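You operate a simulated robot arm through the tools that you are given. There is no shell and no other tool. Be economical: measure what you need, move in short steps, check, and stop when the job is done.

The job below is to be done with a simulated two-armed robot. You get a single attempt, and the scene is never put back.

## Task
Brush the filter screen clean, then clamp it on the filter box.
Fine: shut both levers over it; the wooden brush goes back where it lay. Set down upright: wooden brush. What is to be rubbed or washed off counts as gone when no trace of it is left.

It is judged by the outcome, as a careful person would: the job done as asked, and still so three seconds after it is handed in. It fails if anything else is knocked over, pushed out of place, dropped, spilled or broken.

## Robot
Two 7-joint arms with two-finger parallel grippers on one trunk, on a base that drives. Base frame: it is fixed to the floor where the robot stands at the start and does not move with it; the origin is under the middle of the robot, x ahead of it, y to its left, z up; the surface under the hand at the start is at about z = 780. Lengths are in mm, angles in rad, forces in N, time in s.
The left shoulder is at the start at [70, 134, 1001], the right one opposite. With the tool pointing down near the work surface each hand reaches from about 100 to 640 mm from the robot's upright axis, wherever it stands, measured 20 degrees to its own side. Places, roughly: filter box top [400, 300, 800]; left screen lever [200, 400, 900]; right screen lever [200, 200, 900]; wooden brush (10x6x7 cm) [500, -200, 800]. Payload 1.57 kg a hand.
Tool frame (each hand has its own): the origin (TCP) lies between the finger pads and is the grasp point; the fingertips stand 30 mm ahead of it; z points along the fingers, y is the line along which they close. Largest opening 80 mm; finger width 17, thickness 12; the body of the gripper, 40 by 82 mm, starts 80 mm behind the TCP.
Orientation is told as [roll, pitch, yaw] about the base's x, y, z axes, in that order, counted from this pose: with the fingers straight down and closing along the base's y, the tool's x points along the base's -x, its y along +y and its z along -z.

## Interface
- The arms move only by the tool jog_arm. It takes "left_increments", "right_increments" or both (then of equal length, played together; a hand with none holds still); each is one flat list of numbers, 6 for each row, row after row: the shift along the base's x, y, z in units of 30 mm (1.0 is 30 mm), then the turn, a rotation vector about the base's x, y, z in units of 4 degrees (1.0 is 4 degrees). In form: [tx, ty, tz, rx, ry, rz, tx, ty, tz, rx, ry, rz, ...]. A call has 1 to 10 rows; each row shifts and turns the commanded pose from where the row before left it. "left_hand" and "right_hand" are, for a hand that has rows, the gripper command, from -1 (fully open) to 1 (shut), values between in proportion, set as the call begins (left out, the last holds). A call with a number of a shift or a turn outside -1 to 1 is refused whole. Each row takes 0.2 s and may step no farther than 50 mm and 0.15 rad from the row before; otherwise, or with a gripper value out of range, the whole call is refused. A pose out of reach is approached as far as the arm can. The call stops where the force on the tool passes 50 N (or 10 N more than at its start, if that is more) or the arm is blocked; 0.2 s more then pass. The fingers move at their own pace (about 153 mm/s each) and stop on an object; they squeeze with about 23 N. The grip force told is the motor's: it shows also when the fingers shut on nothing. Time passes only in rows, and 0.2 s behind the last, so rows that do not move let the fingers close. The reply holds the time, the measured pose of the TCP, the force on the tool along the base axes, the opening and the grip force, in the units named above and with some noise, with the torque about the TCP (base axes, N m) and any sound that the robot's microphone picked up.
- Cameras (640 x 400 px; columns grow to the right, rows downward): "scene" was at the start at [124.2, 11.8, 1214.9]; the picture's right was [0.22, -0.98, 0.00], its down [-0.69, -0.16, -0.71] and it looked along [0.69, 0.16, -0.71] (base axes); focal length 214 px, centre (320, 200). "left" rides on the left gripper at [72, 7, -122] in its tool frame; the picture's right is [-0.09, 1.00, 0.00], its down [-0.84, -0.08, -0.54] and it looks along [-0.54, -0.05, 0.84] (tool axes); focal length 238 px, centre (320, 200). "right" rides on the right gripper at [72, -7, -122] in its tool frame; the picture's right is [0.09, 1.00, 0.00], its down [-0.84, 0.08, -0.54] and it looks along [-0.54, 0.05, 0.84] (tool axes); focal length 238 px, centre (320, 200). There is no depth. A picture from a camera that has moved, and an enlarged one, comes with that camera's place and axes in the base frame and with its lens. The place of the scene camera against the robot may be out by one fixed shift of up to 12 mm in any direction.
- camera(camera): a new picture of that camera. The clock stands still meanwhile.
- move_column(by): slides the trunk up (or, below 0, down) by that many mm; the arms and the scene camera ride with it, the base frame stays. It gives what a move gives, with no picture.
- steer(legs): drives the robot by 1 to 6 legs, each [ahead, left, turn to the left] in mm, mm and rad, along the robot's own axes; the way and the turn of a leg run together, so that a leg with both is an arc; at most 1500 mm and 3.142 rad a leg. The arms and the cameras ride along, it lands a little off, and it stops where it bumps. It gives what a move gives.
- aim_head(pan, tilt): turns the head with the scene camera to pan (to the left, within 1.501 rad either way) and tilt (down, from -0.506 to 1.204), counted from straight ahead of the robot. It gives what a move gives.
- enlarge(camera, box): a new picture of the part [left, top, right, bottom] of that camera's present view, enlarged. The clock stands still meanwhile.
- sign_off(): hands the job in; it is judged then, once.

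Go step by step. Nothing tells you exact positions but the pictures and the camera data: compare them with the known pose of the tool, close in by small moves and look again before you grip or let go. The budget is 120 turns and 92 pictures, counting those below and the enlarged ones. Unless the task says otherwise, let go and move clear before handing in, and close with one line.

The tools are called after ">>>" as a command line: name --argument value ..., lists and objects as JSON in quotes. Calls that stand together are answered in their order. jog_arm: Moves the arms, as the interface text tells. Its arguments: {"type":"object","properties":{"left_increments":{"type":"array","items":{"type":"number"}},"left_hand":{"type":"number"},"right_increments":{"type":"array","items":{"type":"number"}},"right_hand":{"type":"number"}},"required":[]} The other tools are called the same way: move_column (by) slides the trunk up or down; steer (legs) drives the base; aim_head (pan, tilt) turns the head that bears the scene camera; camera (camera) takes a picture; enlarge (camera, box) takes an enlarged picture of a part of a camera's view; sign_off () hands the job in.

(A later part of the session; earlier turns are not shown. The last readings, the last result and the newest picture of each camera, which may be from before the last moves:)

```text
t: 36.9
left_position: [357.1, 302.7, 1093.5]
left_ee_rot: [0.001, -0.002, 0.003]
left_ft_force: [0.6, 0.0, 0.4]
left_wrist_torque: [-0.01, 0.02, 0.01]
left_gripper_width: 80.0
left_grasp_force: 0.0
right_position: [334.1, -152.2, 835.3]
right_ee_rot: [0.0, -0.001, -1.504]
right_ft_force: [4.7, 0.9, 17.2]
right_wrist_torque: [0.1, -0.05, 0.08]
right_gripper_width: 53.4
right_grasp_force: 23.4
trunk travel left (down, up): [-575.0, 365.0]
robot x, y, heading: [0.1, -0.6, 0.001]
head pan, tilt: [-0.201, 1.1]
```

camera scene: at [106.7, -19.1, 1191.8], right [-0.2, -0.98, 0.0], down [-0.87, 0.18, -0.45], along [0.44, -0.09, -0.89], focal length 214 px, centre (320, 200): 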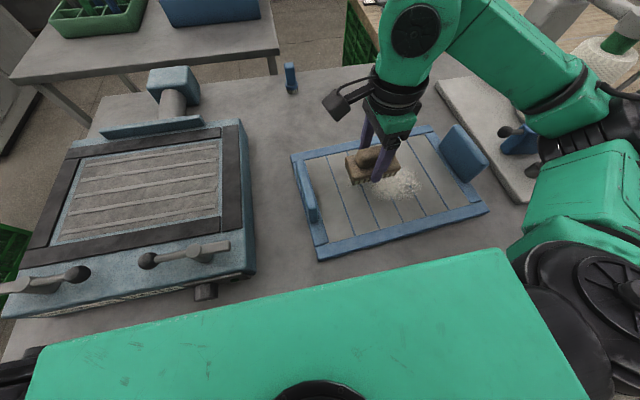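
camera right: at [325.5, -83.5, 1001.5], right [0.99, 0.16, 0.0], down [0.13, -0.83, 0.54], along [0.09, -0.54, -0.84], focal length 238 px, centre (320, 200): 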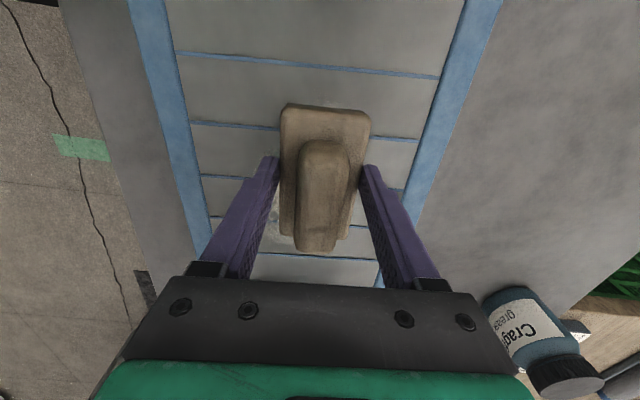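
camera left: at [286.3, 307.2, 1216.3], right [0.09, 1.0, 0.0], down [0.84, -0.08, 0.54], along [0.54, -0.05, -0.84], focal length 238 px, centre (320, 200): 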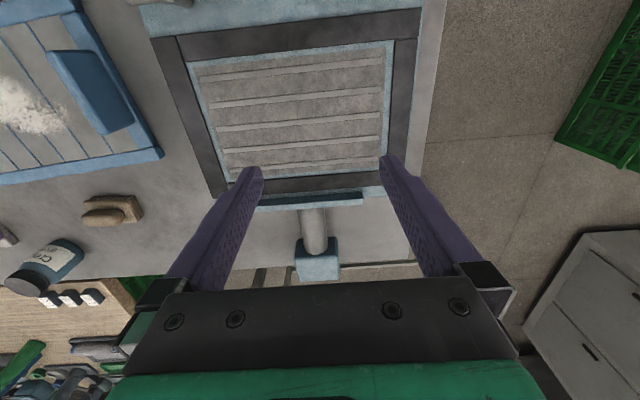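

Contact at screen height about z=798; the brush slipped a little upward in the grip but holds. I ease off slightly and make strokes along x.

>>> jog_arm --right_increments '[0, 0, 0.07, 0, 0, 0, 0.5, 0, 0, 0, 0, 0, 0.5, 0, 0, 0, 0, 0, -0.5, 0, 0, 0, 0, 0, -0.5, 0, 0, 0, 0, 0, -0.5, 0, 0, 0, 0, 0, -0.5, 0, 0, 0, 0, 0, -0.5, 0, 0, 0, 0, 0, -0.5, 0, 0, 0, 0, 0]'

>>> camera --camera "scene"

```text
t: 38.9
left_position: [358.3, 301.0, 1094.0]
left_ee_rot: [0.001, 0.001, 0.002]
left_ft_force: [-0.7, -0.3, -0.1]
left_wrist_torque: [-0.02, 0.01, -0.05]
left_gripper_width: 80.1
left_grasp_force: 0.0
right_position: [275.2, -155.0, 837.7]
right_ee_rot: [0.0, 0.0, -1.504]
right_ft_force: [0.4, 0.7, -1.2]
right_wrist_torque: [0.01, 0.03, 0.01]
right_gripper_width: 53.5
right_grasp_force: 23.4
trunk travel left (down, up): [-575.0, 365.0]
robot x, y, heading: [0.1, -1.7, 0.003]
head pan, tilt: [-0.201, 1.1]
```

```text
63 pictures are left
camera scene: at [106.3, -18.9, 1191.8], right [-0.2, -0.98, 0.0], down [-0.87, 0.18, -0.45], along [0.45, -0.09, -0.89], focal length 214 px, centre (320, 200)
```

scene: 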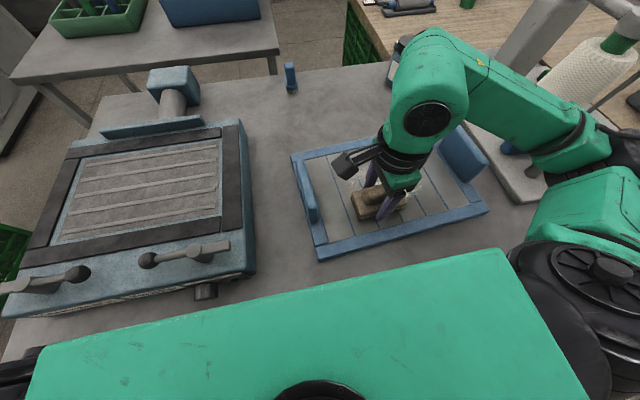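

Contact was lost after easing off; I press back by 2–3 mm and stroke again.

>>> jog_arm --right_increments '[0, 0, -0.09, 0, 0, 0, 0.5, 0, 0, 0, 0, 0, 0.5, 0, 0, 0, 0, 0, 0.5, 0, 0, 0, 0, 0, 0.5, 0, 0, 0, 0, 0, 0.5, 0, 0, 0, 0, 0, 0.5, 0, 0, 0, 0, 0]'

>>> camera --camera "right"

```text
t: 40.5
left_position: [356.2, 301.3, 1093.7]
left_ee_rot: [0.0, -0.004, -0.001]
left_ft_force: [-0.5, -0.9, -0.6]
left_wrist_torque: [0.02, -0.02, 0.0]
left_gripper_width: 79.9
left_grasp_force: 0.1
right_position: [363.1, -153.9, 835.7]
right_ee_rot: [0.001, 0.0, -1.504]
right_ft_force: [-5.3, 0.5, 16.1]
right_wrist_torque: [0.01, 0.22, 0.02]
right_gripper_width: 53.6
right_grasp_force: 22.9
trunk travel left (down, up): [-575.0, 365.0]
robot x, y, heading: [1.4, 1.4, -0.004]
head pan, tilt: [-0.201, 1.1]
```

```text
62 pictures are left
camera right: at [352.7, -82.9, 956.9], right [0.99, 0.16, 0.0], down [0.13, -0.83, 0.54], along [0.09, -0.54, -0.84], focal length 238 px, centre (320, 200)
```

right: 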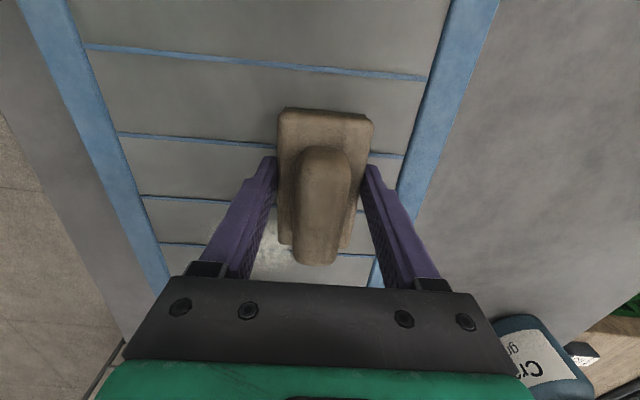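

The swept part is clean. I continue with swaths further right (-y).

>>> jog_arm --right_increments '[0, -0.7, 0, 0, 0, 0, 0, -0.7, 0, 0, 0, 0, -0.6, 0, 0, 0, 0, 0, -0.6, 0, 0, 0, 0, 0, -0.6, 0, 0, 0, 0, 0, -0.6, 0, 0, 0, 0, 0, -0.6, 0, 0, 0, 0, 0, -0.6, 0, 0, 0, 0, 0]'

>>> jog_arm --right_increments '[0, -0.7, 0, 0, 0, 0, 0, -0.7, 0, 0, 0, 0, 0.6, 0, 0, 0, 0, 0, 0.6, 0, 0, 0, 0, 0, 0.6, 0, 0, 0, 0, 0, 0.6, 0, 0, 0, 0, 0, 0.6, 0, 0, 0, 0, 0, 0.6, 0, 0, 0, 0, 0]'

>>> jog_arm --right_increments '[0, -0.7, 0, 0, 0, 0, 0, -0.5, 0, 0, 0, 0, -0.6, 0, 0, 0, 0, 0, -0.6, 0, 0, 0, 0, 0, -0.6, 0, 0, 0, 0, 0, -0.6, 0, 0, 0, 0, 0, -0.6, 0, 0, 0, 0, 0, -0.6, 0, 0, 0, 0, 0]'

>>> camera --camera "scene"

>>> camera --camera "right"

```text
t: 42.3
left_position: [357.8, 302.1, 1093.2]
left_ee_rot: [-0.001, -0.001, 0.003]
left_ft_force: [0.0, -0.4, 0.5]
left_wrist_torque: [-0.02, -0.01, 0.01]
left_gripper_width: 80.0
left_grasp_force: 0.3
right_position: [255.2, -196.3, 834.5]
right_ee_rot: [0.001, 0.001, -1.504]
right_ft_force: [-0.9, -0.5, -0.4]
right_wrist_torque: [-0.06, -0.01, -0.03]
right_gripper_width: 53.3
right_grasp_force: 22.9
trunk travel left (down, up): [-575.0, 365.0]
robot x, y, heading: [1.1, -3.0, -0.003]
head pan, tilt: [-0.201, 1.1]
```

```text
t: 44.1
left_position: [358.3, 300.4, 1093.5]
left_ee_rot: [0.002, 0.0, 0.0]
left_ft_force: [0.1, 0.3, -0.3]
left_wrist_torque: [0.03, -0.01, 0.02]
left_gripper_width: 80.2
left_grasp_force: 0.2
right_position: [365.1, -238.1, 833.5]
right_ee_rot: [0.001, 0.0, -1.504]
right_ft_force: [0.6, 0.8, 0.0]
right_wrist_torque: [-0.12, 0.01, 0.02]
right_gripper_width: 53.4
right_grasp_force: 23.0
trunk travel left (down, up): [-575.0, 365.0]
robot x, y, heading: [-2.9, 0.1, 0.002]
head pan, tilt: [-0.201, 1.1]
```

```text
t: 45.9
left_position: [356.8, 301.7, 1093.0]
left_ee_rot: [0.001, -0.002, 0.001]
left_ft_force: [0.4, -0.8, -1.1]
left_wrist_torque: [0.02, -0.04, -0.01]
left_gripper_width: 80.0
left_grasp_force: 0.0
right_position: [254.9, -273.2, 834.4]
right_ee_rot: [0.002, -0.001, -1.504]
right_ft_force: [0.1, -0.1, -1.3]
right_wrist_torque: [0.02, -0.03, 0.0]
right_gripper_width: 53.4
right_grasp_force: 23.7
trunk travel left (down, up): [-575.0, 365.0]
robot x, y, heading: [1.1, -2.7, -0.001]
head pan, tilt: [-0.201, 1.1]
```

```text
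61 pictures are left
camera scene: at [105.6, -18.5, 1191.9], right [-0.2, -0.98, 0.0], down [-0.87, 0.18, -0.45], along [0.45, -0.09, -0.89], focal length 214 px, centre (320, 200)
```

scene: 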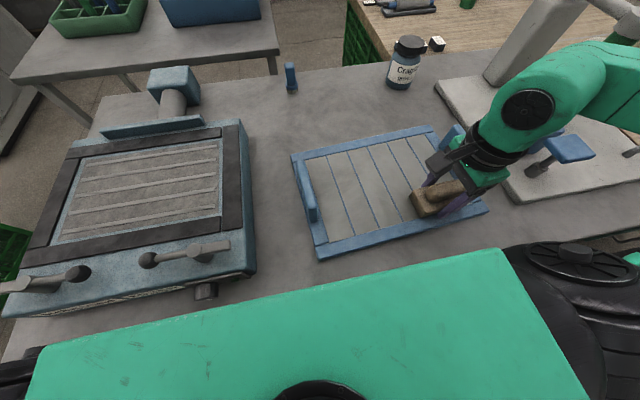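

```text
60 pictures are left
camera right: at [246.0, -203.0, 955.6], right [0.99, 0.16, 0.0], down [0.13, -0.83, 0.54], along [0.09, -0.53, -0.84], focal length 238 px, centre (320, 200)
```

right: 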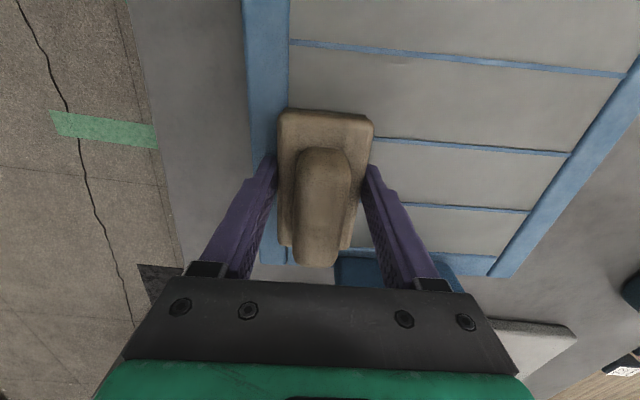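

It looks nearly clean. I lift the brush clear and look closely at the screen.

>>> jog_arm --right_increments '[0, 0, 0.5, 0, 0, 0, 0, 0, 1, 0, 0, 0, 0.4, 0.5, 0.8, 0, 0, 0, 1, 0.6, 0, 0, 0, 0, 1, 0.6, 0, 0, 0, 0, 1, 0.6, 0, 0, 0, 0, 1, 0.6, 0, 0, 0, 0, 1, 0.6, 0, 0, 0, 0, 1, 0.4, 0, 0, 0, 0, 1, 0, 0, 0, 0, 0]'

>>> enlarge --camera "scene" --box '[280, 110, 500, 270]'

>>> camera --camera "right"

```text
t: 48.1
left_position: [360.6, 300.6, 1093.0]
left_ee_rot: [0.0, 0.002, -0.001]
left_ft_force: [0.7, 0.1, -0.2]
left_wrist_torque: [0.04, 0.02, -0.05]
left_gripper_width: 80.2
left_grasp_force: 0.1
right_position: [479.7, -157.1, 901.6]
right_ee_rot: [-0.001, 0.002, -1.504]
right_ft_force: [0.3, -0.3, -1.7]
right_wrist_torque: [0.02, 0.02, 0.03]
right_gripper_width: 53.2
right_grasp_force: 22.4
trunk travel left (down, up): [-575.0, 365.0]
robot x, y, heading: [2.8, 0.4, 0.0]
head pan, tilt: [-0.201, 1.1]
```

```text
2.50 times, centred on (390, 190) of scene
camera zoom: at [108.4, -19.4, 1191.6], right [-0.2, -0.98, 0.0], down [-0.87, 0.18, -0.45], along [0.44, -0.09, -0.89], focal length 536 px, centre (145, 225)
```

zoom: 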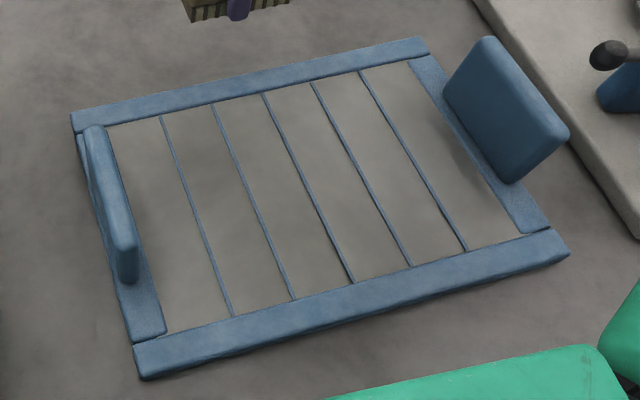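

```text
58 pictures are left
camera right: at [470.6, -86.3, 1023.5], right [0.99, 0.16, 0.0], down [0.13, -0.83, 0.54], along [0.08, -0.53, -0.84], focal length 238 px, centre (320, 200)
```

right: 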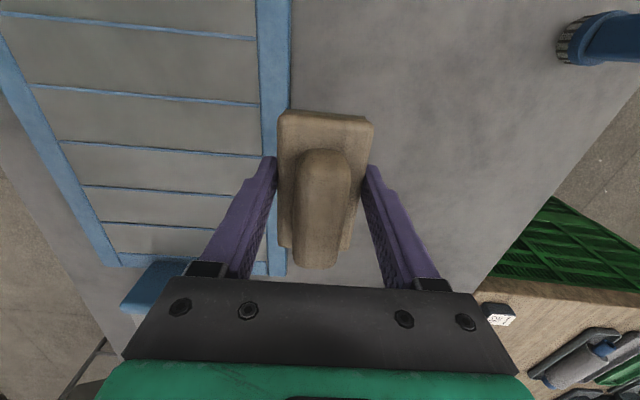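

>>> enlarge --camera "scene" --box '[330, 140, 450, 215]'

>>> enlarge --camera "right" --box '[0, 0, 290, 200]'

```text
5.33 times, centred on (390, 178) of scene
camera zoom: at [108.4, -19.4, 1191.6], right [-0.2, -0.98, 0.0], down [-0.87, 0.18, -0.45], along [0.44, -0.09, -0.89], focal length 1144 px, centre (-53, 320)
```

zoom: 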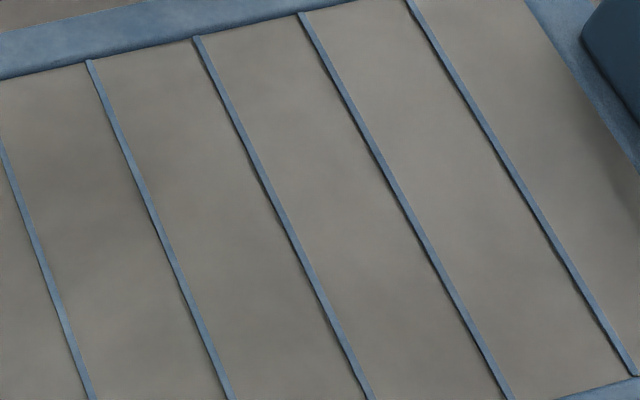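

```text
2.00 times, centred on (145, 100) of right
camera zoom: at [470.6, -86.3, 1023.5], right [0.99, 0.16, 0.0], down [0.13, -0.83, 0.54], along [0.08, -0.53, -0.84], focal length 477 px, centre (670, 400)
```

zoom: 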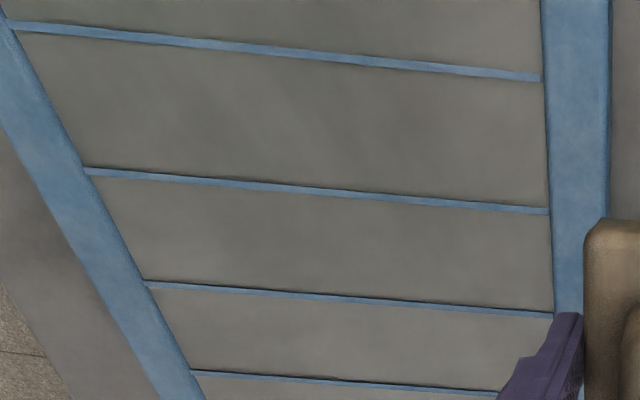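

The screen is clean. Now the brush goes back to where it lay: [542,-154], yaw -1.63.

>>> jog_arm --right_increments '[0.7, 0.03, 0, 0, 0, -0.6, 0.7, 0.03, 0, 0, 0, -0.6, 0.69, 0.04, 0, 0, 0, -0.6, 0, 0, -0.8, 0, 0, 0, 0, 0, -0.8, 0, 0, 0, 0, 0, -0.7, 0, 0, 0, 0, 0, -0.2, 0, 0, 0]'

>>> jog_arm --right_increments '[0, 0, -0.1, 0, 0, 0, 0, 0, 0, 0, 0, 0]'

>>> enlarge --camera "scene" --box '[300, 60, 400, 140]'

```text
t: 49.7
left_position: [358.7, 301.0, 1093.1]
left_ee_rot: [0.0, 0.001, 0.002]
left_ft_force: [-1.2, 0.0, 0.1]
left_wrist_torque: [0.0, 0.0, 0.02]
left_gripper_width: 79.8
left_grasp_force: 0.0
right_position: [521.6, -166.8, 826.4]
right_ee_rot: [0.001, 0.001, -1.63]
right_ft_force: [-0.3, 0.1, -2.2]
right_wrist_torque: [0.01, 0.0, -0.01]
right_gripper_width: 53.4
right_grasp_force: 22.6
right hand out of reach, approached as far as the arm can: row 2, 3
trunk travel left (down, up): [-575.0, 365.0]
robot x, y, heading: [-2.0, -6.7, 0.0]
head pan, tilt: [-0.201, 1.1]
```

```text
t: 50.3
left_position: [359.2, 301.8, 1093.8]
left_ee_rot: [-0.001, 0.001, 0.003]
left_ft_force: [-0.6, -0.1, -0.2]
left_wrist_torque: [-0.01, 0.02, 0.0]
left_gripper_width: 80.0
left_grasp_force: 0.1
right_position: [520.8, -166.3, 823.7]
right_ee_rot: [0.001, 0.002, -1.63]
right_ft_force: [-0.1, 0.1, -1.8]
right_wrist_torque: [0.0, 0.02, 0.02]
right_gripper_width: 53.5
right_grasp_force: 23.0
trunk travel left (down, up): [-575.0, 365.0]
robot x, y, heading: [-0.3, 2.2, -0.001]
head pan, tilt: [-0.201, 1.1]
```

```text
5.00 times, centred on (350, 100) of scene
camera zoom: at [106.8, -18.8, 1191.8], right [-0.2, -0.98, 0.0], down [-0.87, 0.18, -0.45], along [0.44, -0.09, -0.89], focal length 1072 px, centre (170, 700)
```

zoom: 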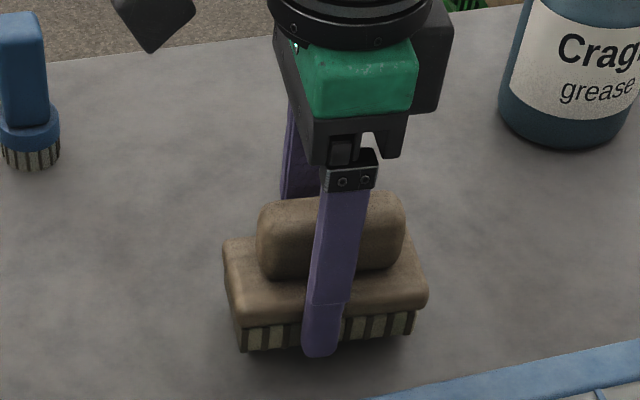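

It stopped short near the reach limit; at this lower height I move the remaining 21 mm forward and 12 mm left before setting down.

>>> jog_arm --right_increments '[0.25, 0.15, 0, 0, 0, 0, 0.25, 0.15, 0, 0, 0, 0, 0.21, 0.1, 0, 0, 0, 0]'

>>> enlarge --camera "scene" --box '[300, 60, 400, 140]'

```text
t: 51.1
left_position: [359.3, 301.1, 1093.8]
left_ee_rot: [0.0, 0.002, 0.002]
left_ft_force: [-0.1, 0.9, 0.1]
left_wrist_torque: [0.01, 0.0, 0.0]
left_gripper_width: 80.2
left_grasp_force: 0.0
right_position: [521.1, -167.0, 824.6]
right_ee_rot: [0.0, 0.0, -1.631]
right_ft_force: [0.0, 0.6, -0.6]
right_wrist_torque: [0.01, 0.0, 0.02]
right_gripper_width: 53.2
right_grasp_force: 23.2
right hand out of reach, approached as far as the arm can: row 1, 2, 3
trunk travel left (down, up): [-575.0, 365.0]
robot x, y, heading: [0.1, -3.7, -0.0]
head pan, tilt: [-0.201, 1.1]
```

```text
5.00 times, centred on (350, 100) of scene
camera zoom: at [106.8, -18.8, 1191.8], right [-0.2, -0.98, 0.0], down [-0.87, 0.18, -0.45], along [0.44, -0.09, -0.89], focal length 1072 px, centre (170, 700)
```

zoom: 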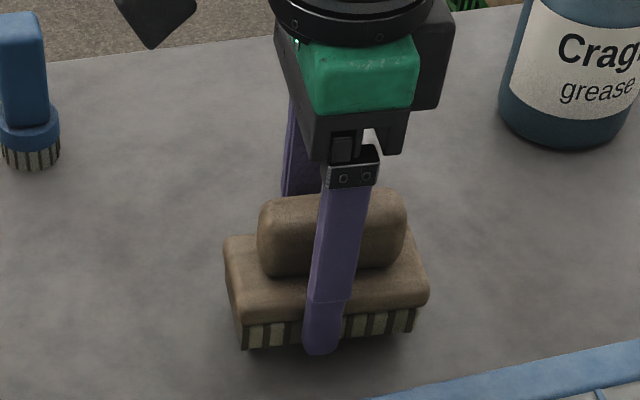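

The elbow posture limits it here. I lift, back off toward the robot and approach along the earlier route.

>>> jog_arm --right_increments '[0, 0, 0.8, 0, 0, 0, 0, 0, 0.9, 0, 0, 0, 0, 0, 0.9, 0, 0, 0, -0.9, 0.5, 0, 0, 0, 0, -0.9, 0.5, 0, 0, 0, 0, -0.9, 0.5, 0, 0, 0, 0, -0.9, 0.5, 0, 0, 0, 0, -0.9, 0.5, 0, 0, 0, 0, -0.9, 0.5, 0, 0, 0, 0, -0.9, 0.5, 0, 0, 0, 0]'

>>> jog_arm --right_increments '[0.9, -0.4, 0, 0, 0, 0, 0.9, -0.4, 0, 0, 0, 0, 0.9, -0.4, 0, 0, 0, 0, 0.9, -0.4, 0, 0, 0, 0, 0.9, -0.4, 0, 0, 0, 0, 0.9, -0.4, 0, 0, 0, 0, 0.9, -0.4, 0, 0, 0, 0, 0.7, -0.2, 0, 0, 0, 0]'

```text
t: 53.3
left_position: [357.9, 301.7, 1093.5]
left_ee_rot: [-0.001, 0.0, 0.001]
left_ft_force: [0.1, 0.2, -0.5]
left_wrist_torque: [0.01, 0.0, -0.03]
left_gripper_width: 80.0
left_grasp_force: 0.0
right_position: [332.4, -61.9, 904.0]
right_ee_rot: [-0.001, 0.001, -1.631]
right_ft_force: [-0.1, 0.2, -1.5]
right_wrist_torque: [0.02, 0.0, 0.0]
right_gripper_width: 53.4
right_grasp_force: 22.8
trunk travel left (down, up): [-575.0, 365.0]
robot x, y, heading: [2.3, -0.2, 0.003]
head pan, tilt: [-0.201, 1.1]
```

```text
t: 55.1
left_position: [357.3, 301.2, 1093.9]
left_ee_rot: [-0.001, 0.002, -0.001]
left_ft_force: [-0.5, 0.3, 0.2]
left_wrist_torque: [-0.01, -0.03, 0.0]
left_gripper_width: 80.0
left_grasp_force: 0.1
right_position: [522.4, -165.2, 900.4]
right_ee_rot: [0.002, 0.002, -1.63]
right_ft_force: [-0.9, -0.4, -1.4]
right_wrist_torque: [0.04, 0.02, 0.01]
right_gripper_width: 53.6
right_grasp_force: 23.0
right hand out of reach, approached as far as the arm can: row 7, 8
trunk travel left (down, up): [-575.0, 365.0]
robot x, y, heading: [4.0, -0.1, -0.005]
head pan, tilt: [-0.201, 1.1]
```

>>> jog_arm --right_increments '[-1, 0, 0, 0, 0, 0.3, -1, 0, 0.1, 0, 0, 0.3, -1, 0, 0.1, 0, 0, 0.3, -1, 0, 0.1, 0, 0, 0.3, -1, 0, 0, 0, 0, 0.3, -1, 0, 0, 0, 0, 0.3, -0.4, 0.3, 0, 0, 0, 0]'

>>> jog_arm --right_increments '[1, 0, 0, 0, 0, 0, 1, 0, 0, 0, 0, -0.3, 1, 0, 0, 0, 0, -0.3, 1, 0, 0, 0, 0, -0.3, 1, 0, 0, 0, 0, -0.3, 1, 0, 0, 0, 0, -0.3, 1, 0, 0, 0, 0, -0.3]'

```text
t: 56.7
left_position: [359.1, 302.5, 1092.9]
left_ee_rot: [0.001, 0.001, 0.002]
left_ft_force: [0.3, 0.2, -0.3]
left_wrist_torque: [0.0, 0.01, -0.02]
left_gripper_width: 80.1
left_grasp_force: 0.0
right_position: [330.2, -156.3, 910.1]
right_ee_rot: [0.0, -0.001, -1.506]
right_ft_force: [-0.1, -0.2, -0.4]
right_wrist_torque: [0.02, -0.02, -0.01]
right_gripper_width: 53.2
right_grasp_force: 23.5
trunk travel left (down, up): [-575.0, 365.0]
robot x, y, heading: [0.8, 2.5, -0.001]
head pan, tilt: [-0.201, 1.1]
```

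```text
t: 58.3
left_position: [359.4, 300.1, 1093.3]
left_ee_rot: [0.0, -0.001, -0.002]
left_ft_force: [0.0, 0.2, -0.3]
left_wrist_torque: [0.03, 0.0, 0.01]
left_gripper_width: 79.9
left_grasp_force: 0.1
right_position: [523.6, -167.5, 906.9]
right_ee_rot: [-0.002, 0.0, -1.631]
right_ft_force: [-0.6, 0.4, -0.9]
right_wrist_torque: [0.04, 0.0, -0.02]
right_gripper_width: 53.4
right_grasp_force: 23.4
right hand out of reach, approached as far as the arm can: row 7
trunk travel left (down, up): [-575.0, 365.0]
robot x, y, heading: [2.2, 0.3, -0.001]
head pan, tilt: [-0.201, 1.1]
```

The posture still limits by ~20 mm, so I drive the base 30 mm forward (hands are high and clear).

>>> steer --legs '[[30, 0, 0]]'

```text
t: 59.1
left_position: [386.1, 300.4, 1094.5]
left_ee_rot: [0.0, -0.004, 0.001]
left_ft_force: [0.2, -0.5, -0.4]
left_wrist_torque: [0.03, -0.01, 0.03]
left_gripper_width: 80.0
left_grasp_force: 0.0
right_position: [550.7, -166.0, 907.9]
right_ee_rot: [0.003, -0.001, -1.63]
right_ft_force: [-0.7, -1.0, -1.1]
right_wrist_torque: [0.0, 0.0, -0.01]
right_gripper_width: 53.4
right_grasp_force: 23.2
trunk travel left (down, up): [-575.0, 365.0]
robot x, y, heading: [32.1, -2.8, -0.001]
head pan, tilt: [-0.201, 1.1]
```

>>> jog_arm --right_increments '[-0.28, 0.4, -0.5, 0, 0, 0, 0, 0, -0.8, 0, 0, 0, 0, 0, -0.8, 0, 0, 0, 0, 0, -0.6, 0, 0, 0]'

>>> camera --camera "scene"

```text
t: 60.1
left_position: [387.9, 301.7, 1093.2]
left_ee_rot: [-0.002, 0.0, 0.002]
left_ft_force: [0.6, 0.4, 0.0]
left_wrist_torque: [0.04, 0.0, 0.0]
left_gripper_width: 80.3
left_grasp_force: 0.1
right_position: [543.9, -154.8, 826.7]
right_ee_rot: [0.002, 0.004, -1.63]
right_ft_force: [-0.4, -0.7, -1.3]
right_wrist_torque: [0.03, 0.0, 0.01]
right_gripper_width: 53.5
right_grasp_force: 22.7
trunk travel left (down, up): [-575.0, 365.0]
robot x, y, heading: [29.1, -1.5, -0.0]
head pan, tilt: [-0.201, 1.1]
```

```text
53 pictures are left
camera scene: at [136.4, -18.9, 1191.8], right [-0.2, -0.98, 0.0], down [-0.87, 0.18, -0.45], along [0.44, -0.09, -0.89], focal length 214 px, centre (320, 200)
```

scene: 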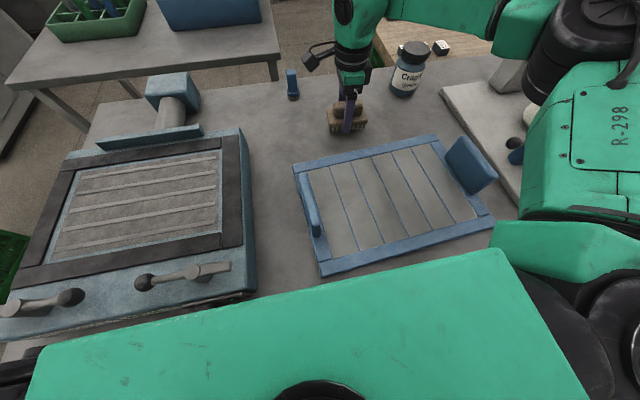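

Right above its place now. I lower it in small steps until it touches.

>>> jog_arm --right_increments '[-0.05, 0, -0.15, 0, 0, 0, 0, 0, -0.1, 0, 0, 0, 0, 0, 0, 0, 0, 0]'

>>> jog_arm --right_increments '[0, 0, -0.07, 0, 0, 0, 0, 0, 0, 0, 0, 0]'

```text
t: 60.9
left_position: [389.4, 301.2, 1093.6]
left_ee_rot: [0.001, 0.001, 0.002]
left_ft_force: [0.1, 0.0, 0.5]
left_wrist_torque: [-0.04, -0.01, -0.02]
left_gripper_width: 80.3
left_grasp_force: 0.0
right_position: [541.4, -154.7, 819.8]
right_ee_rot: [0.002, 0.001, -1.63]
right_ft_force: [-0.4, -0.5, -1.7]
right_wrist_torque: [0.03, 0.0, -0.05]
right_gripper_width: 53.3
right_grasp_force: 23.4
trunk travel left (down, up): [-575.0, 365.0]
robot x, y, heading: [26.0, 1.6, -0.003]
head pan, tilt: [-0.201, 1.1]
```

```text
t: 61.5
left_position: [389.6, 302.2, 1093.3]
left_ee_rot: [-0.001, 0.0, 0.001]
left_ft_force: [0.5, -0.1, -0.1]
left_wrist_torque: [0.0, 0.02, 0.0]
left_gripper_width: 79.9
left_grasp_force: 0.0
right_position: [542.0, -155.1, 816.6]
right_ee_rot: [0.001, 0.001, -1.63]
right_ft_force: [-0.2, -0.1, -1.1]
right_wrist_torque: [0.01, 0.04, 0.04]
right_gripper_width: 53.3
right_grasp_force: 23.3
trunk travel left (down, up): [-575.0, 365.0]
robot x, y, heading: [28.8, -2.7, -0.005]
head pan, tilt: [-0.201, 1.1]
```

>>> jog_arm --right_increments '[0, 0, -0.05, 0, 0, 0, 0, 0, 0, 0, 0, 0]'

>>> jog_arm --right_increments '[0, 0, -0.05, 0, 0, 0, 0, 0, 0, 0, 0, 0]'

>>> enlarge --camera "scene" --box '[300, 70, 400, 150]'

```text
t: 62.1
left_position: [388.0, 300.8, 1093.1]
left_ee_rot: [0.0, 0.0, 0.001]
left_ft_force: [-0.2, -0.6, 0.0]
left_wrist_torque: [0.0, -0.01, -0.02]
left_gripper_width: 79.6
left_grasp_force: 0.2
right_position: [542.4, -155.1, 815.7]
right_ee_rot: [0.002, 0.002, -1.631]
right_ft_force: [0.2, 0.8, -1.6]
right_wrist_torque: [-0.03, -0.04, 0.01]
right_gripper_width: 53.2
right_grasp_force: 22.6
trunk travel left (down, up): [-575.0, 365.0]
robot x, y, heading: [30.1, 3.7, 0.003]
head pan, tilt: [-0.201, 1.1]
```

```text
t: 62.7
left_position: [388.4, 301.2, 1094.1]
left_ee_rot: [-0.001, -0.002, 0.002]
left_ft_force: [0.8, 0.9, 0.5]
left_wrist_torque: [0.0, -0.01, 0.01]
left_gripper_width: 80.1
left_grasp_force: 0.1
right_position: [542.4, -154.2, 814.0]
right_ee_rot: [0.004, 0.003, -1.63]
right_ft_force: [0.9, -0.5, 2.2]
right_wrist_torque: [0.13, 0.06, -0.02]
right_gripper_width: 53.3
right_grasp_force: 22.4
trunk travel left (down, up): [-575.0, 365.0]
robot x, y, heading: [29.6, 0.9, -0.003]
head pan, tilt: [-0.201, 1.1]
```

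```text
5.00 times, centred on (350, 110) of scene
camera zoom: at [136.2, -18.9, 1191.9], right [-0.2, -0.98, 0.0], down [-0.87, 0.18, -0.45], along [0.44, -0.09, -0.89], focal length 1072 px, centre (170, 650)
```

zoom: 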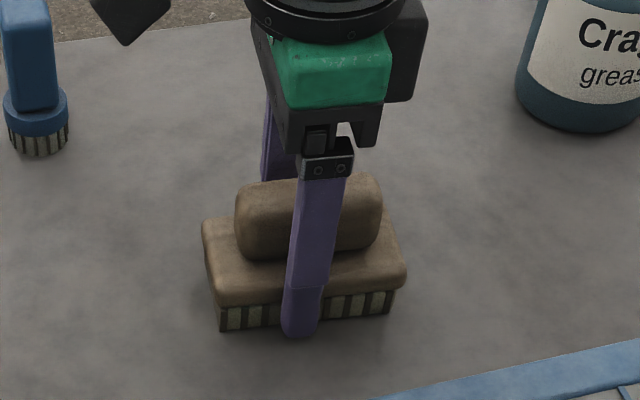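

It touches (about +3 N). Release and rise straight up.

>>> jog_arm --right_increments '[0, 0, 0, 0, 0, 0, 0, 0, 0, 0, 0, 0, 0, 0, 0.5, 0, 0, 0, 0, 0, 0.8, 0, 0, 0, 0, 0, 1, 0, 0, 0, 0, 0, 1, 0, 0, 0]' --right_hand -1

>>> camera --camera "right"

```text
t: 64.1
left_position: [388.4, 301.0, 1094.5]
left_ee_rot: [0.0, -0.002, 0.003]
left_ft_force: [0.3, 1.3, 0.2]
left_wrist_torque: [-0.01, 0.01, 0.02]
left_gripper_width: 80.1
left_grasp_force: 0.0
right_position: [543.2, -154.4, 913.4]
right_ee_rot: [0.003, 0.0, -1.631]
right_ft_force: [0.5, -0.8, 1.0]
right_wrist_torque: [0.0, 0.05, 0.01]
right_gripper_width: 79.8
right_grasp_force: 0.0
trunk travel left (down, up): [-575.0, 365.0]
robot x, y, heading: [29.1, -0.7, 0.002]
head pan, tilt: [-0.201, 1.1]
```

```text
51 pictures are left
camera right: at [541.9, -82.6, 1034.5], right [1.0, 0.03, 0.0], down [0.03, -0.84, 0.54], along [0.02, -0.54, -0.84], focal length 238 px, centre (320, 200)
```

right: 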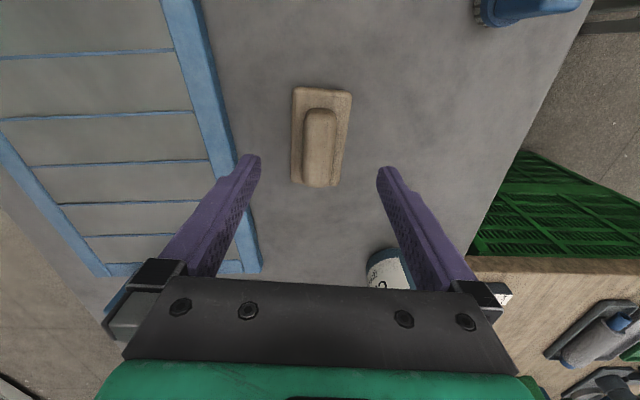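

The brush is back. Next I bring both hands above the screen handles: left handle near [309,-34], right handle near [332,-381], turning the right hand back to yaw ≈ 0.06.

>>> jog_arm --left_increments '[-0.25, -1, -0.2, 0, 0, 0, -0.25, -1, -0.2, 0, 0, 0, -0.25, -1, -0.2, 0, 0, 0, -0.25, -1, -0.2, 0, 0, 0, -0.25, -1, -0.2, 0, 0, 0, -0.25, -1, -0.2, 0, 0, 0, -0.25, -1, -0.2, 0, 0, 0, -0.25, -1, -0.2, 0, 0, 0, -0.25, -1, -0.2, 0, 0, 0, -0.25, -1, -0.2, 0, 0, 0]' --right_increments '[-0.4, -0.2, 0.2, 0, 0, 1, -0.4, -0.2, 0.2, 0, 0, 1, -0.4, -0.2, 0.2, 0, 0, 1, -0.4, -0.2, 0.2, 0, 0, 1, -0.4, -0.2, 0.2, 0, 0, 1, -0.4, -0.2, 0.2, 0, 0, 1, -0.3, -0.4, 0.2, 0, 0, 1, -0.3, -0.4, 0.2, 0, 0, 1, -0.3, -0.4, 0.2, 0, 0, 1, -0.3, -0.4, 0, 0, 0, 1]'

>>> jog_arm --left_increments '[0, -0.5, -0.3, 0, 0, 0.3, 0, -0.5, -0.3, 0, 0, 0.3, 0, -0.1, -0.3, 0, 0, 0.3, 0, 0, -0.3, 0, 0, 0, 0, 0, -0.3, 0, 0, 0, 0, 0, -0.3, 0, 0, 0, 0, 0, 0, 0, 0, 0, 0, 0, 0, 0, 0, 0, 0, 0, 0, 0, 0, 0, 0, 0, 0, 0, 0, 0]' --right_increments '[-0.3, -0.45, 0, 0, 0, 1, -0.3, -0.45, 0, 0, 0, 1, -0.3, -0.45, 0, 0, 0, 1, -0.3, -0.45, 0, 0, 0, 1, -0.3, -0.45, 0, 0, 0, 1, -0.3, -0.45, 0, 0, 0, 1, -0.3, -0.45, 0, 0, 0, 1, -0.3, -0.45, 0, 0, 0, 1, -0.3, -0.45, 0, 0, 0, 1, -0.3, -0.45, 0, 0, 0, 1]'

>>> jog_arm --right_increments '[-0.1, -0.1, 0, 0, 0, 1, -0.1, -0.1, 0, 0, 0, 1, -0.1, -0.1, 0, 0, 0, 1, -0.1, -0.1, 0, 0, 0, 1, 0, 0, 0, 0, 0, 0.3]'

>>> camera --camera "left"

>>> camera --camera "right"

```text
t: 66.3
left_position: [321.5, 40.2, 1042.0]
left_ee_rot: [0.0, -0.005, 0.002]
left_ft_force: [0.6, 0.3, 1.0]
left_wrist_torque: [0.01, 0.0, 0.02]
left_gripper_width: 80.3
left_grasp_force: 0.1
left hand out of reach, approached as far as the arm can: row 9, 10
right_position: [433.6, -238.9, 967.9]
right_ee_rot: [0.003, 0.0, -0.93]
right_ft_force: [-0.2, 0.1, -0.2]
right_wrist_torque: [0.0, -0.03, 0.04]
right_gripper_width: 79.9
right_grasp_force: 0.1
trunk travel left (down, up): [-575.0, 365.0]
robot x, y, heading: [27.1, 2.5, -0.002]
head pan, tilt: [-0.201, 1.1]
```

```text
t: 68.5
left_position: [328.0, 34.6, 1005.4]
left_ee_rot: [0.0, -0.001, 0.065]
left_ft_force: [-1.4, -0.2, 0.0]
left_wrist_torque: [0.0, -0.02, -0.03]
left_gripper_width: 80.1
left_grasp_force: 0.2
left hand out of reach, approached as far as the arm can: row 1, 2
right_position: [344.1, -373.6, 966.5]
right_ee_rot: [0.0, 0.0, -0.23]
right_ft_force: [0.2, 0.3, 0.3]
right_wrist_torque: [-0.02, -0.02, -0.03]
right_gripper_width: 80.1
right_grasp_force: 0.0
trunk travel left (down, up): [-575.0, 365.0]
robot x, y, heading: [31.5, -1.4, -0.001]
head pan, tilt: [-0.201, 1.1]
```

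```text
t: 69.7
left_position: [328.4, 35.7, 1005.8]
left_ee_rot: [0.0, -0.001, 0.065]
left_ft_force: [0.9, 0.7, -0.3]
left_wrist_torque: [0.0, 0.01, 0.03]
left_gripper_width: 80.1
left_grasp_force: 0.0
right_position: [334.9, -366.0, 966.3]
right_ee_rot: [-0.001, 0.0, 0.064]
right_ft_force: [-0.3, 0.0, -0.2]
right_wrist_torque: [0.01, -0.03, 0.0]
right_gripper_width: 80.1
right_grasp_force: 0.0
right hand out of reach, approached as far as the arm can: row 4, 5
trunk travel left (down, up): [-575.0, 365.0]
robot x, y, heading: [32.2, -2.4, -0.005]
head pan, tilt: [-0.201, 1.1]
```

```text
50 pictures are left
camera left: at [256.5, 38.6, 1128.0], right [0.03, 1.0, 0.0], down [0.84, -0.02, 0.54], along [0.54, -0.02, -0.84], focal length 238 px, centre (320, 200)
```

left: 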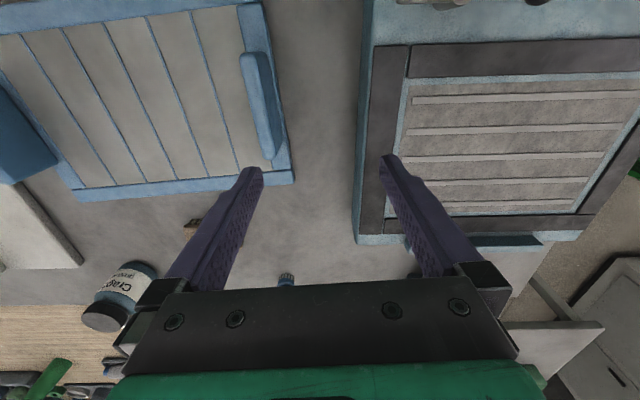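

```text
49 pictures are left
camera right: at [265.1, -377.8, 1087.4], right [-0.16, 0.99, 0.0], down [0.83, 0.13, 0.54], along [0.54, 0.08, -0.84], focal length 238 px, centre (320, 200)
```

right: 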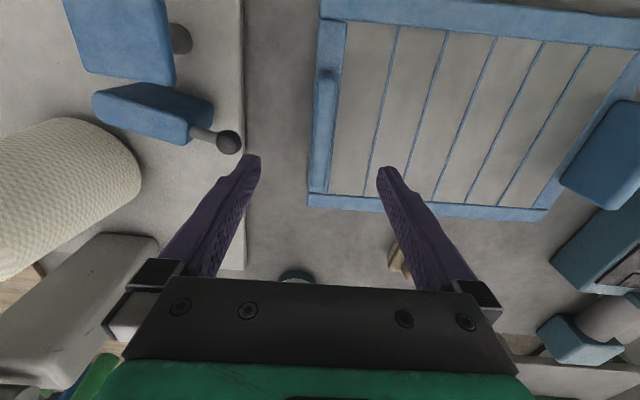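

The left hand can't reach across, so I'll drive the base right to stand centred before the screen. First bring the hands in to shoulder width and look at the floor on the right.

>>> jog_arm --left_increments '[-0.1, 0.7, 0, 0, 0, 0, -0.1, 0.7, 0, 0, 0, 0, -0.1, 0.7, 0, 0, 0, 0, -0.1, 0.7, 0, 0, 0, 0, -0.1, 0.7, 0, 0, 0, 0, -0.1, 0.7, 0, 0, 0, 0, 0, 0.3, 0, 0, 0, 0]' --right_increments '[0, 0.9, 0.3, 0, 0, 0, 0, 0.9, 0.3, 0, 0, 0, 0, 0.9, 0.3, 0, 0, 0, 0, 0.9, 0.3, 0, 0, 0, 0, 0.9, 0, 0, 0, 0, 0, 0.9, 0, 0, 0, 0, 0, 0.8, 0, 0, 0, 0]'

>>> aim_head --pan -1.3 --tilt 0.8

>>> camera --camera "scene"

```text
t: 71.3
left_position: [312.0, 172.0, 1006.2]
left_ee_rot: [-0.001, -0.001, 0.064]
left_ft_force: [-0.2, 0.1, -0.7]
left_wrist_torque: [-0.02, -0.02, -0.01]
left_gripper_width: 80.0
left_grasp_force: 0.1
right_position: [334.7, -179.9, 1000.4]
right_ee_rot: [0.0, 0.001, 0.065]
right_ft_force: [-0.5, -0.1, -0.1]
right_wrist_torque: [0.01, -0.03, 0.01]
right_gripper_width: 80.3
right_grasp_force: 0.0
trunk travel left (down, up): [-575.0, 365.0]
robot x, y, heading: [30.4, 0.7, 0.001]
head pan, tilt: [-0.201, 1.1]
```

```text
t: 72.6
left_position: [310.6, 171.4, 1005.0]
left_ee_rot: [-0.001, 0.0, 0.065]
left_ft_force: [0.7, 0.4, 0.6]
left_wrist_torque: [-0.01, -0.01, 0.02]
left_gripper_width: 79.9
left_grasp_force: 0.0
right_position: [334.7, -180.5, 1002.2]
right_ee_rot: [0.004, -0.001, 0.066]
right_ft_force: [-0.5, -0.1, 0.5]
right_wrist_torque: [-0.05, 0.05, 0.0]
right_gripper_width: 79.5
right_grasp_force: 0.2
trunk travel left (down, up): [-575.0, 365.0]
robot x, y, heading: [28.1, -1.4, -0.001]
head pan, tilt: [-1.3, 0.799]
```

```text
48 pictures are left
camera scene: at [96.1, -84.0, 1213.5], right [-0.96, -0.27, 0.0], down [-0.19, 0.69, -0.7], along [0.19, -0.67, -0.72], focal length 214 px, centre (320, 200)
```

scene: 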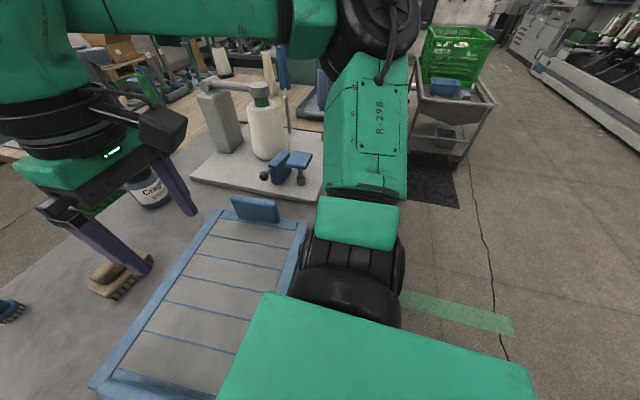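

The floor at right is clear and the arm's elbow stays off the table. Drive 207 mm to the right.

>>> steer --legs '[[0, -207, 0]]'

>>> aim_head --pan 0.0 --tilt 1.15

>>> camera --camera "scene"

>>> camera --camera "left"

>>> camera --camera "right"

```text
t: 74.3
left_position: [311.1, -37.7, 1004.8]
left_ee_rot: [-0.001, -0.001, 0.061]
left_ft_force: [-0.1, 0.1, -0.4]
left_wrist_torque: [0.0, -0.04, 0.0]
left_gripper_width: 80.2
left_grasp_force: 0.1
right_position: [333.7, -387.9, 1002.5]
right_ee_rot: [0.003, -0.001, 0.065]
right_ft_force: [-0.3, 0.0, 0.0]
right_wrist_torque: [0.04, -0.01, 0.01]
right_gripper_width: 80.0
right_grasp_force: 0.1
trunk travel left (down, up): [-575.0, 365.0]
robot x, y, heading: [28.1, -207.5, -0.003]
head pan, tilt: [-1.3, 0.799]
```

```text
t: 75.7
left_position: [310.5, -38.1, 1005.2]
left_ee_rot: [0.001, -0.002, 0.061]
left_ft_force: [0.7, 0.4, 0.0]
left_wrist_torque: [-0.01, 0.0, 0.01]
left_gripper_width: 80.1
left_grasp_force: 0.1
right_position: [333.5, -388.3, 1002.4]
right_ee_rot: [0.001, 0.0, 0.065]
right_ft_force: [1.3, -0.6, 0.2]
right_wrist_torque: [-0.02, -0.01, 0.0]
right_gripper_width: 79.9
right_grasp_force: 0.1
trunk travel left (down, up): [-575.0, 365.0]
robot x, y, heading: [26.3, -210.7, -0.003]
head pan, tilt: [0.0, 1.15]
```

```text
47 pictures are left
camera scene: at [133.9, -214.7, 1188.7], right [0.0, -1.0, 0.0], down [-0.91, 0.0, -0.41], along [0.41, 0.0, -0.91], focal length 214 px, centre (320, 200)
```

scene: 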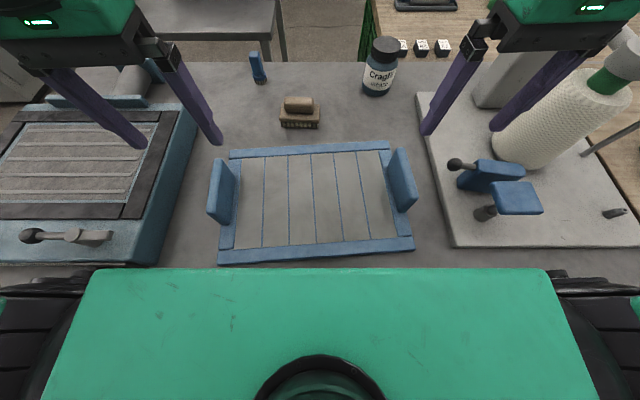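

```text
46 pictures are left
camera left: at [239.0, -35.0, 1127.7], right [0.03, 1.0, 0.0], down [0.84, -0.03, 0.54], along [0.54, -0.02, -0.84], focal length 238 px, centre (320, 200)
```

left: 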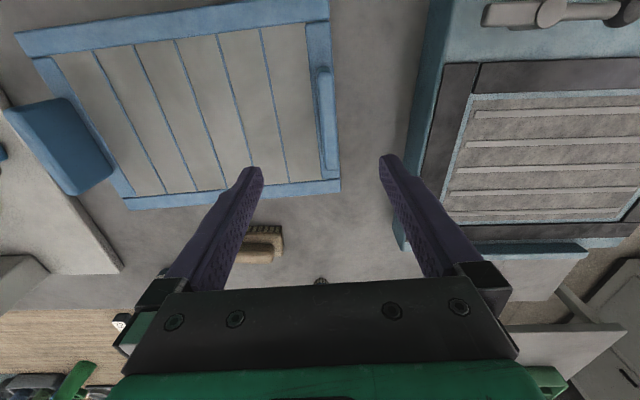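

```text
45 pictures are left
camera right: at [264.4, -400.9, 1123.1], right [-0.16, 0.99, 0.0], down [0.83, 0.13, 0.54], along [0.53, 0.09, -0.84], focal length 238 px, centre (320, 200)
```

right: 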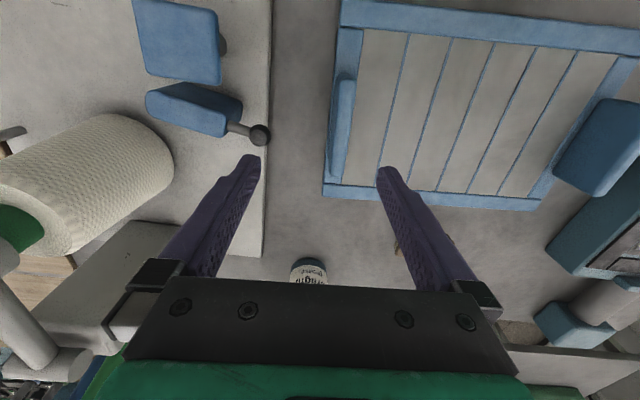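

Handles now measured: left [308,-29], right [329,-368], top about z 867. Align both hands and descend to just above them.

>>> jog_arm --left_increments '[-0.07, 0.3, -0.7, 0, 0, 0, 0, 0, -0.9, 0, 0, 0, 0, 0, -0.9, 0, 0, 0, 0, 0, -0.8, 0, 0, 0]' --right_increments '[-0.13, 0.65, -0.7, 0, 0, 0, 0, 0, -0.9, 0, 0, 0, 0, 0, -0.9, 0, 0, 0, 0, 0, -0.7, 0, 0, 0]'

>>> camera --camera "left"

>>> camera --camera "right"

>>> camera --camera "scene"

```text
t: 76.7
left_position: [311.5, -28.8, 920.7]
left_ee_rot: [-0.003, -0.003, 0.063]
left_ft_force: [-0.7, -0.2, -0.6]
left_wrist_torque: [-0.01, -0.02, 0.01]
left_gripper_width: 80.0
left_grasp_force: 0.0
left hand out of reach, approached as far as the arm can: row 4
right_position: [332.0, -368.1, 904.2]
right_ee_rot: [0.001, 0.002, 0.064]
right_ft_force: [0.7, -0.1, -0.1]
right_wrist_torque: [0.0, 0.0, 0.0]
right_gripper_width: 80.0
right_grasp_force: 0.0
trunk travel left (down, up): [-575.0, 365.0]
robot x, y, heading: [27.6, -208.8, 0.0]
head pan, tilt: [0.0, 1.15]
```

```text
44 pictures are left
camera left: at [239.6, -25.9, 1042.9], right [0.03, 1.0, 0.0], down [0.84, -0.03, 0.54], along [0.54, -0.02, -0.84], focal length 238 px, centre (320, 200)
```

left: 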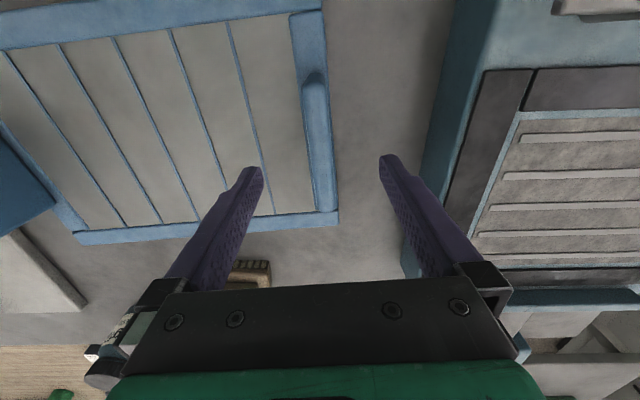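

```text
43 pictures are left
camera right: at [261.2, -381.3, 1026.4], right [-0.16, 0.99, 0.0], down [0.83, 0.13, 0.54], along [0.53, 0.09, -0.84], focal length 238 px, centre (320, 200)
```

right: 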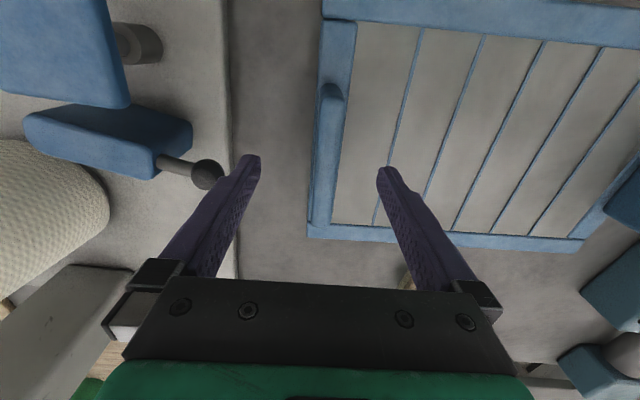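

```text
42 pictures are left
camera scene: at [134.6, -214.8, 1188.6], right [0.0, -1.0, 0.0], down [-0.91, 0.0, -0.41], along [0.41, 0.0, -0.91], focal length 214 px, centre (320, 200)
```

scene: 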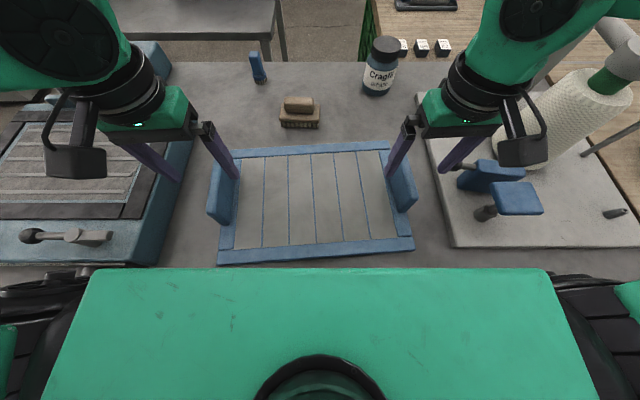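

Both hands are centred over the handles. The left reported a reach limit; I retry a small step down with both.

>>> jog_arm --left_increments '[0, 0, -0.5, 0, 0, 0, 0, 0, -0.5, 0, 0, 0]' --right_increments '[-0.07, 0.1, -0.4, 0, 0, 0, 0, 0, -0.4, 0, 0, 0]'

```text
t: 77.3
left_position: [311.7, -28.0, 921.1]
left_ee_rot: [-0.001, -0.001, 0.062]
left_ft_force: [0.4, 0.8, 0.0]
left_wrist_torque: [-0.01, 0.03, -0.02]
left_gripper_width: 80.2
left_grasp_force: 0.1
left hand out of reach, approached as far as the arm can: row 1, 2
right_position: [327.3, -366.7, 881.0]
right_ee_rot: [0.0, -0.001, 0.065]
right_ft_force: [0.0, 0.6, 0.0]
right_wrist_torque: [0.0, 0.02, -0.01]
right_gripper_width: 79.8
right_grasp_force: 0.1
trunk travel left (down, up): [-575.0, 365.0]
robot x, y, heading: [27.1, -208.3, -0.002]
head pan, tilt: [0.0, 1.15]
```

The left arm is in a poor posture; I move it up, out to its starting-like posture, and come back down.

>>> jog_arm --left_increments '[0.3, 0.5, 1, 0, 0, 0, 0.6, 0.6, 1, 0, 0, 0, 0.6, 0.6, 1, 0, 0, 0, 0.6, 0.6, 1, 0, 0, 0, 0.6, 0.6, 1, 0, 0, 0, 0.6, 0.6, 0.8, 0, 0, 0, 0.6, 0.6, 0, 0, 0, 0]'

>>> jog_arm --left_increments '[-0.6, -0.6, -0.5, 0, 0, 0, -0.6, -0.6, -0.5, 0, 0, 0, -0.6, -0.6, -0.5, 0, 0, 0, -0.6, -0.6, -0.5, 0, 0, 0, -0.6, -0.6, -1, 0, 0, 0, -0.6, -0.6, -1, 0, 0, 0, -0.4, -0.5, -1, 0, 0, 0, 0, 0, -0.9, 0, 0, 0, 0, 0, -0.5, 0, 0, 0]'

```text
t: 78.9
left_position: [430.9, 94.7, 1093.8]
left_ee_rot: [0.0, 0.002, 0.061]
left_ft_force: [0.3, 0.5, -0.1]
left_wrist_torque: [0.0, 0.0, -0.02]
left_gripper_width: 80.0
left_grasp_force: 0.1
right_position: [329.1, -366.3, 881.3]
right_ee_rot: [-0.001, 0.001, 0.065]
right_ft_force: [0.0, 0.4, -0.5]
right_wrist_torque: [0.0, 0.05, 0.0]
right_gripper_width: 80.1
right_grasp_force: 0.1
trunk travel left (down, up): [-575.0, 365.0]
robot x, y, heading: [32.4, -207.1, 0.002]
head pan, tilt: [0.0, 1.15]
```

```text
t: 80.9
left_position: [315.6, -28.3, 915.8]
left_ee_rot: [-0.002, 0.0, 0.061]
left_ft_force: [-0.3, 0.5, 0.4]
left_wrist_torque: [-0.03, 0.01, -0.01]
left_gripper_width: 80.0
left_grasp_force: 0.1
left hand out of reach, approached as far as the arm can: row 8, 9
right_position: [328.5, -363.9, 881.9]
right_ee_rot: [0.0, 0.002, 0.065]
right_ft_force: [0.1, 0.1, -0.4]
right_wrist_torque: [-0.01, 0.02, -0.04]
right_gripper_width: 80.2
right_grasp_force: 0.1
trunk travel left (down, up): [-575.0, 365.0]
robot x, y, heading: [28.7, -208.7, -0.003]
head pan, tilt: [0.0, 1.15]
```

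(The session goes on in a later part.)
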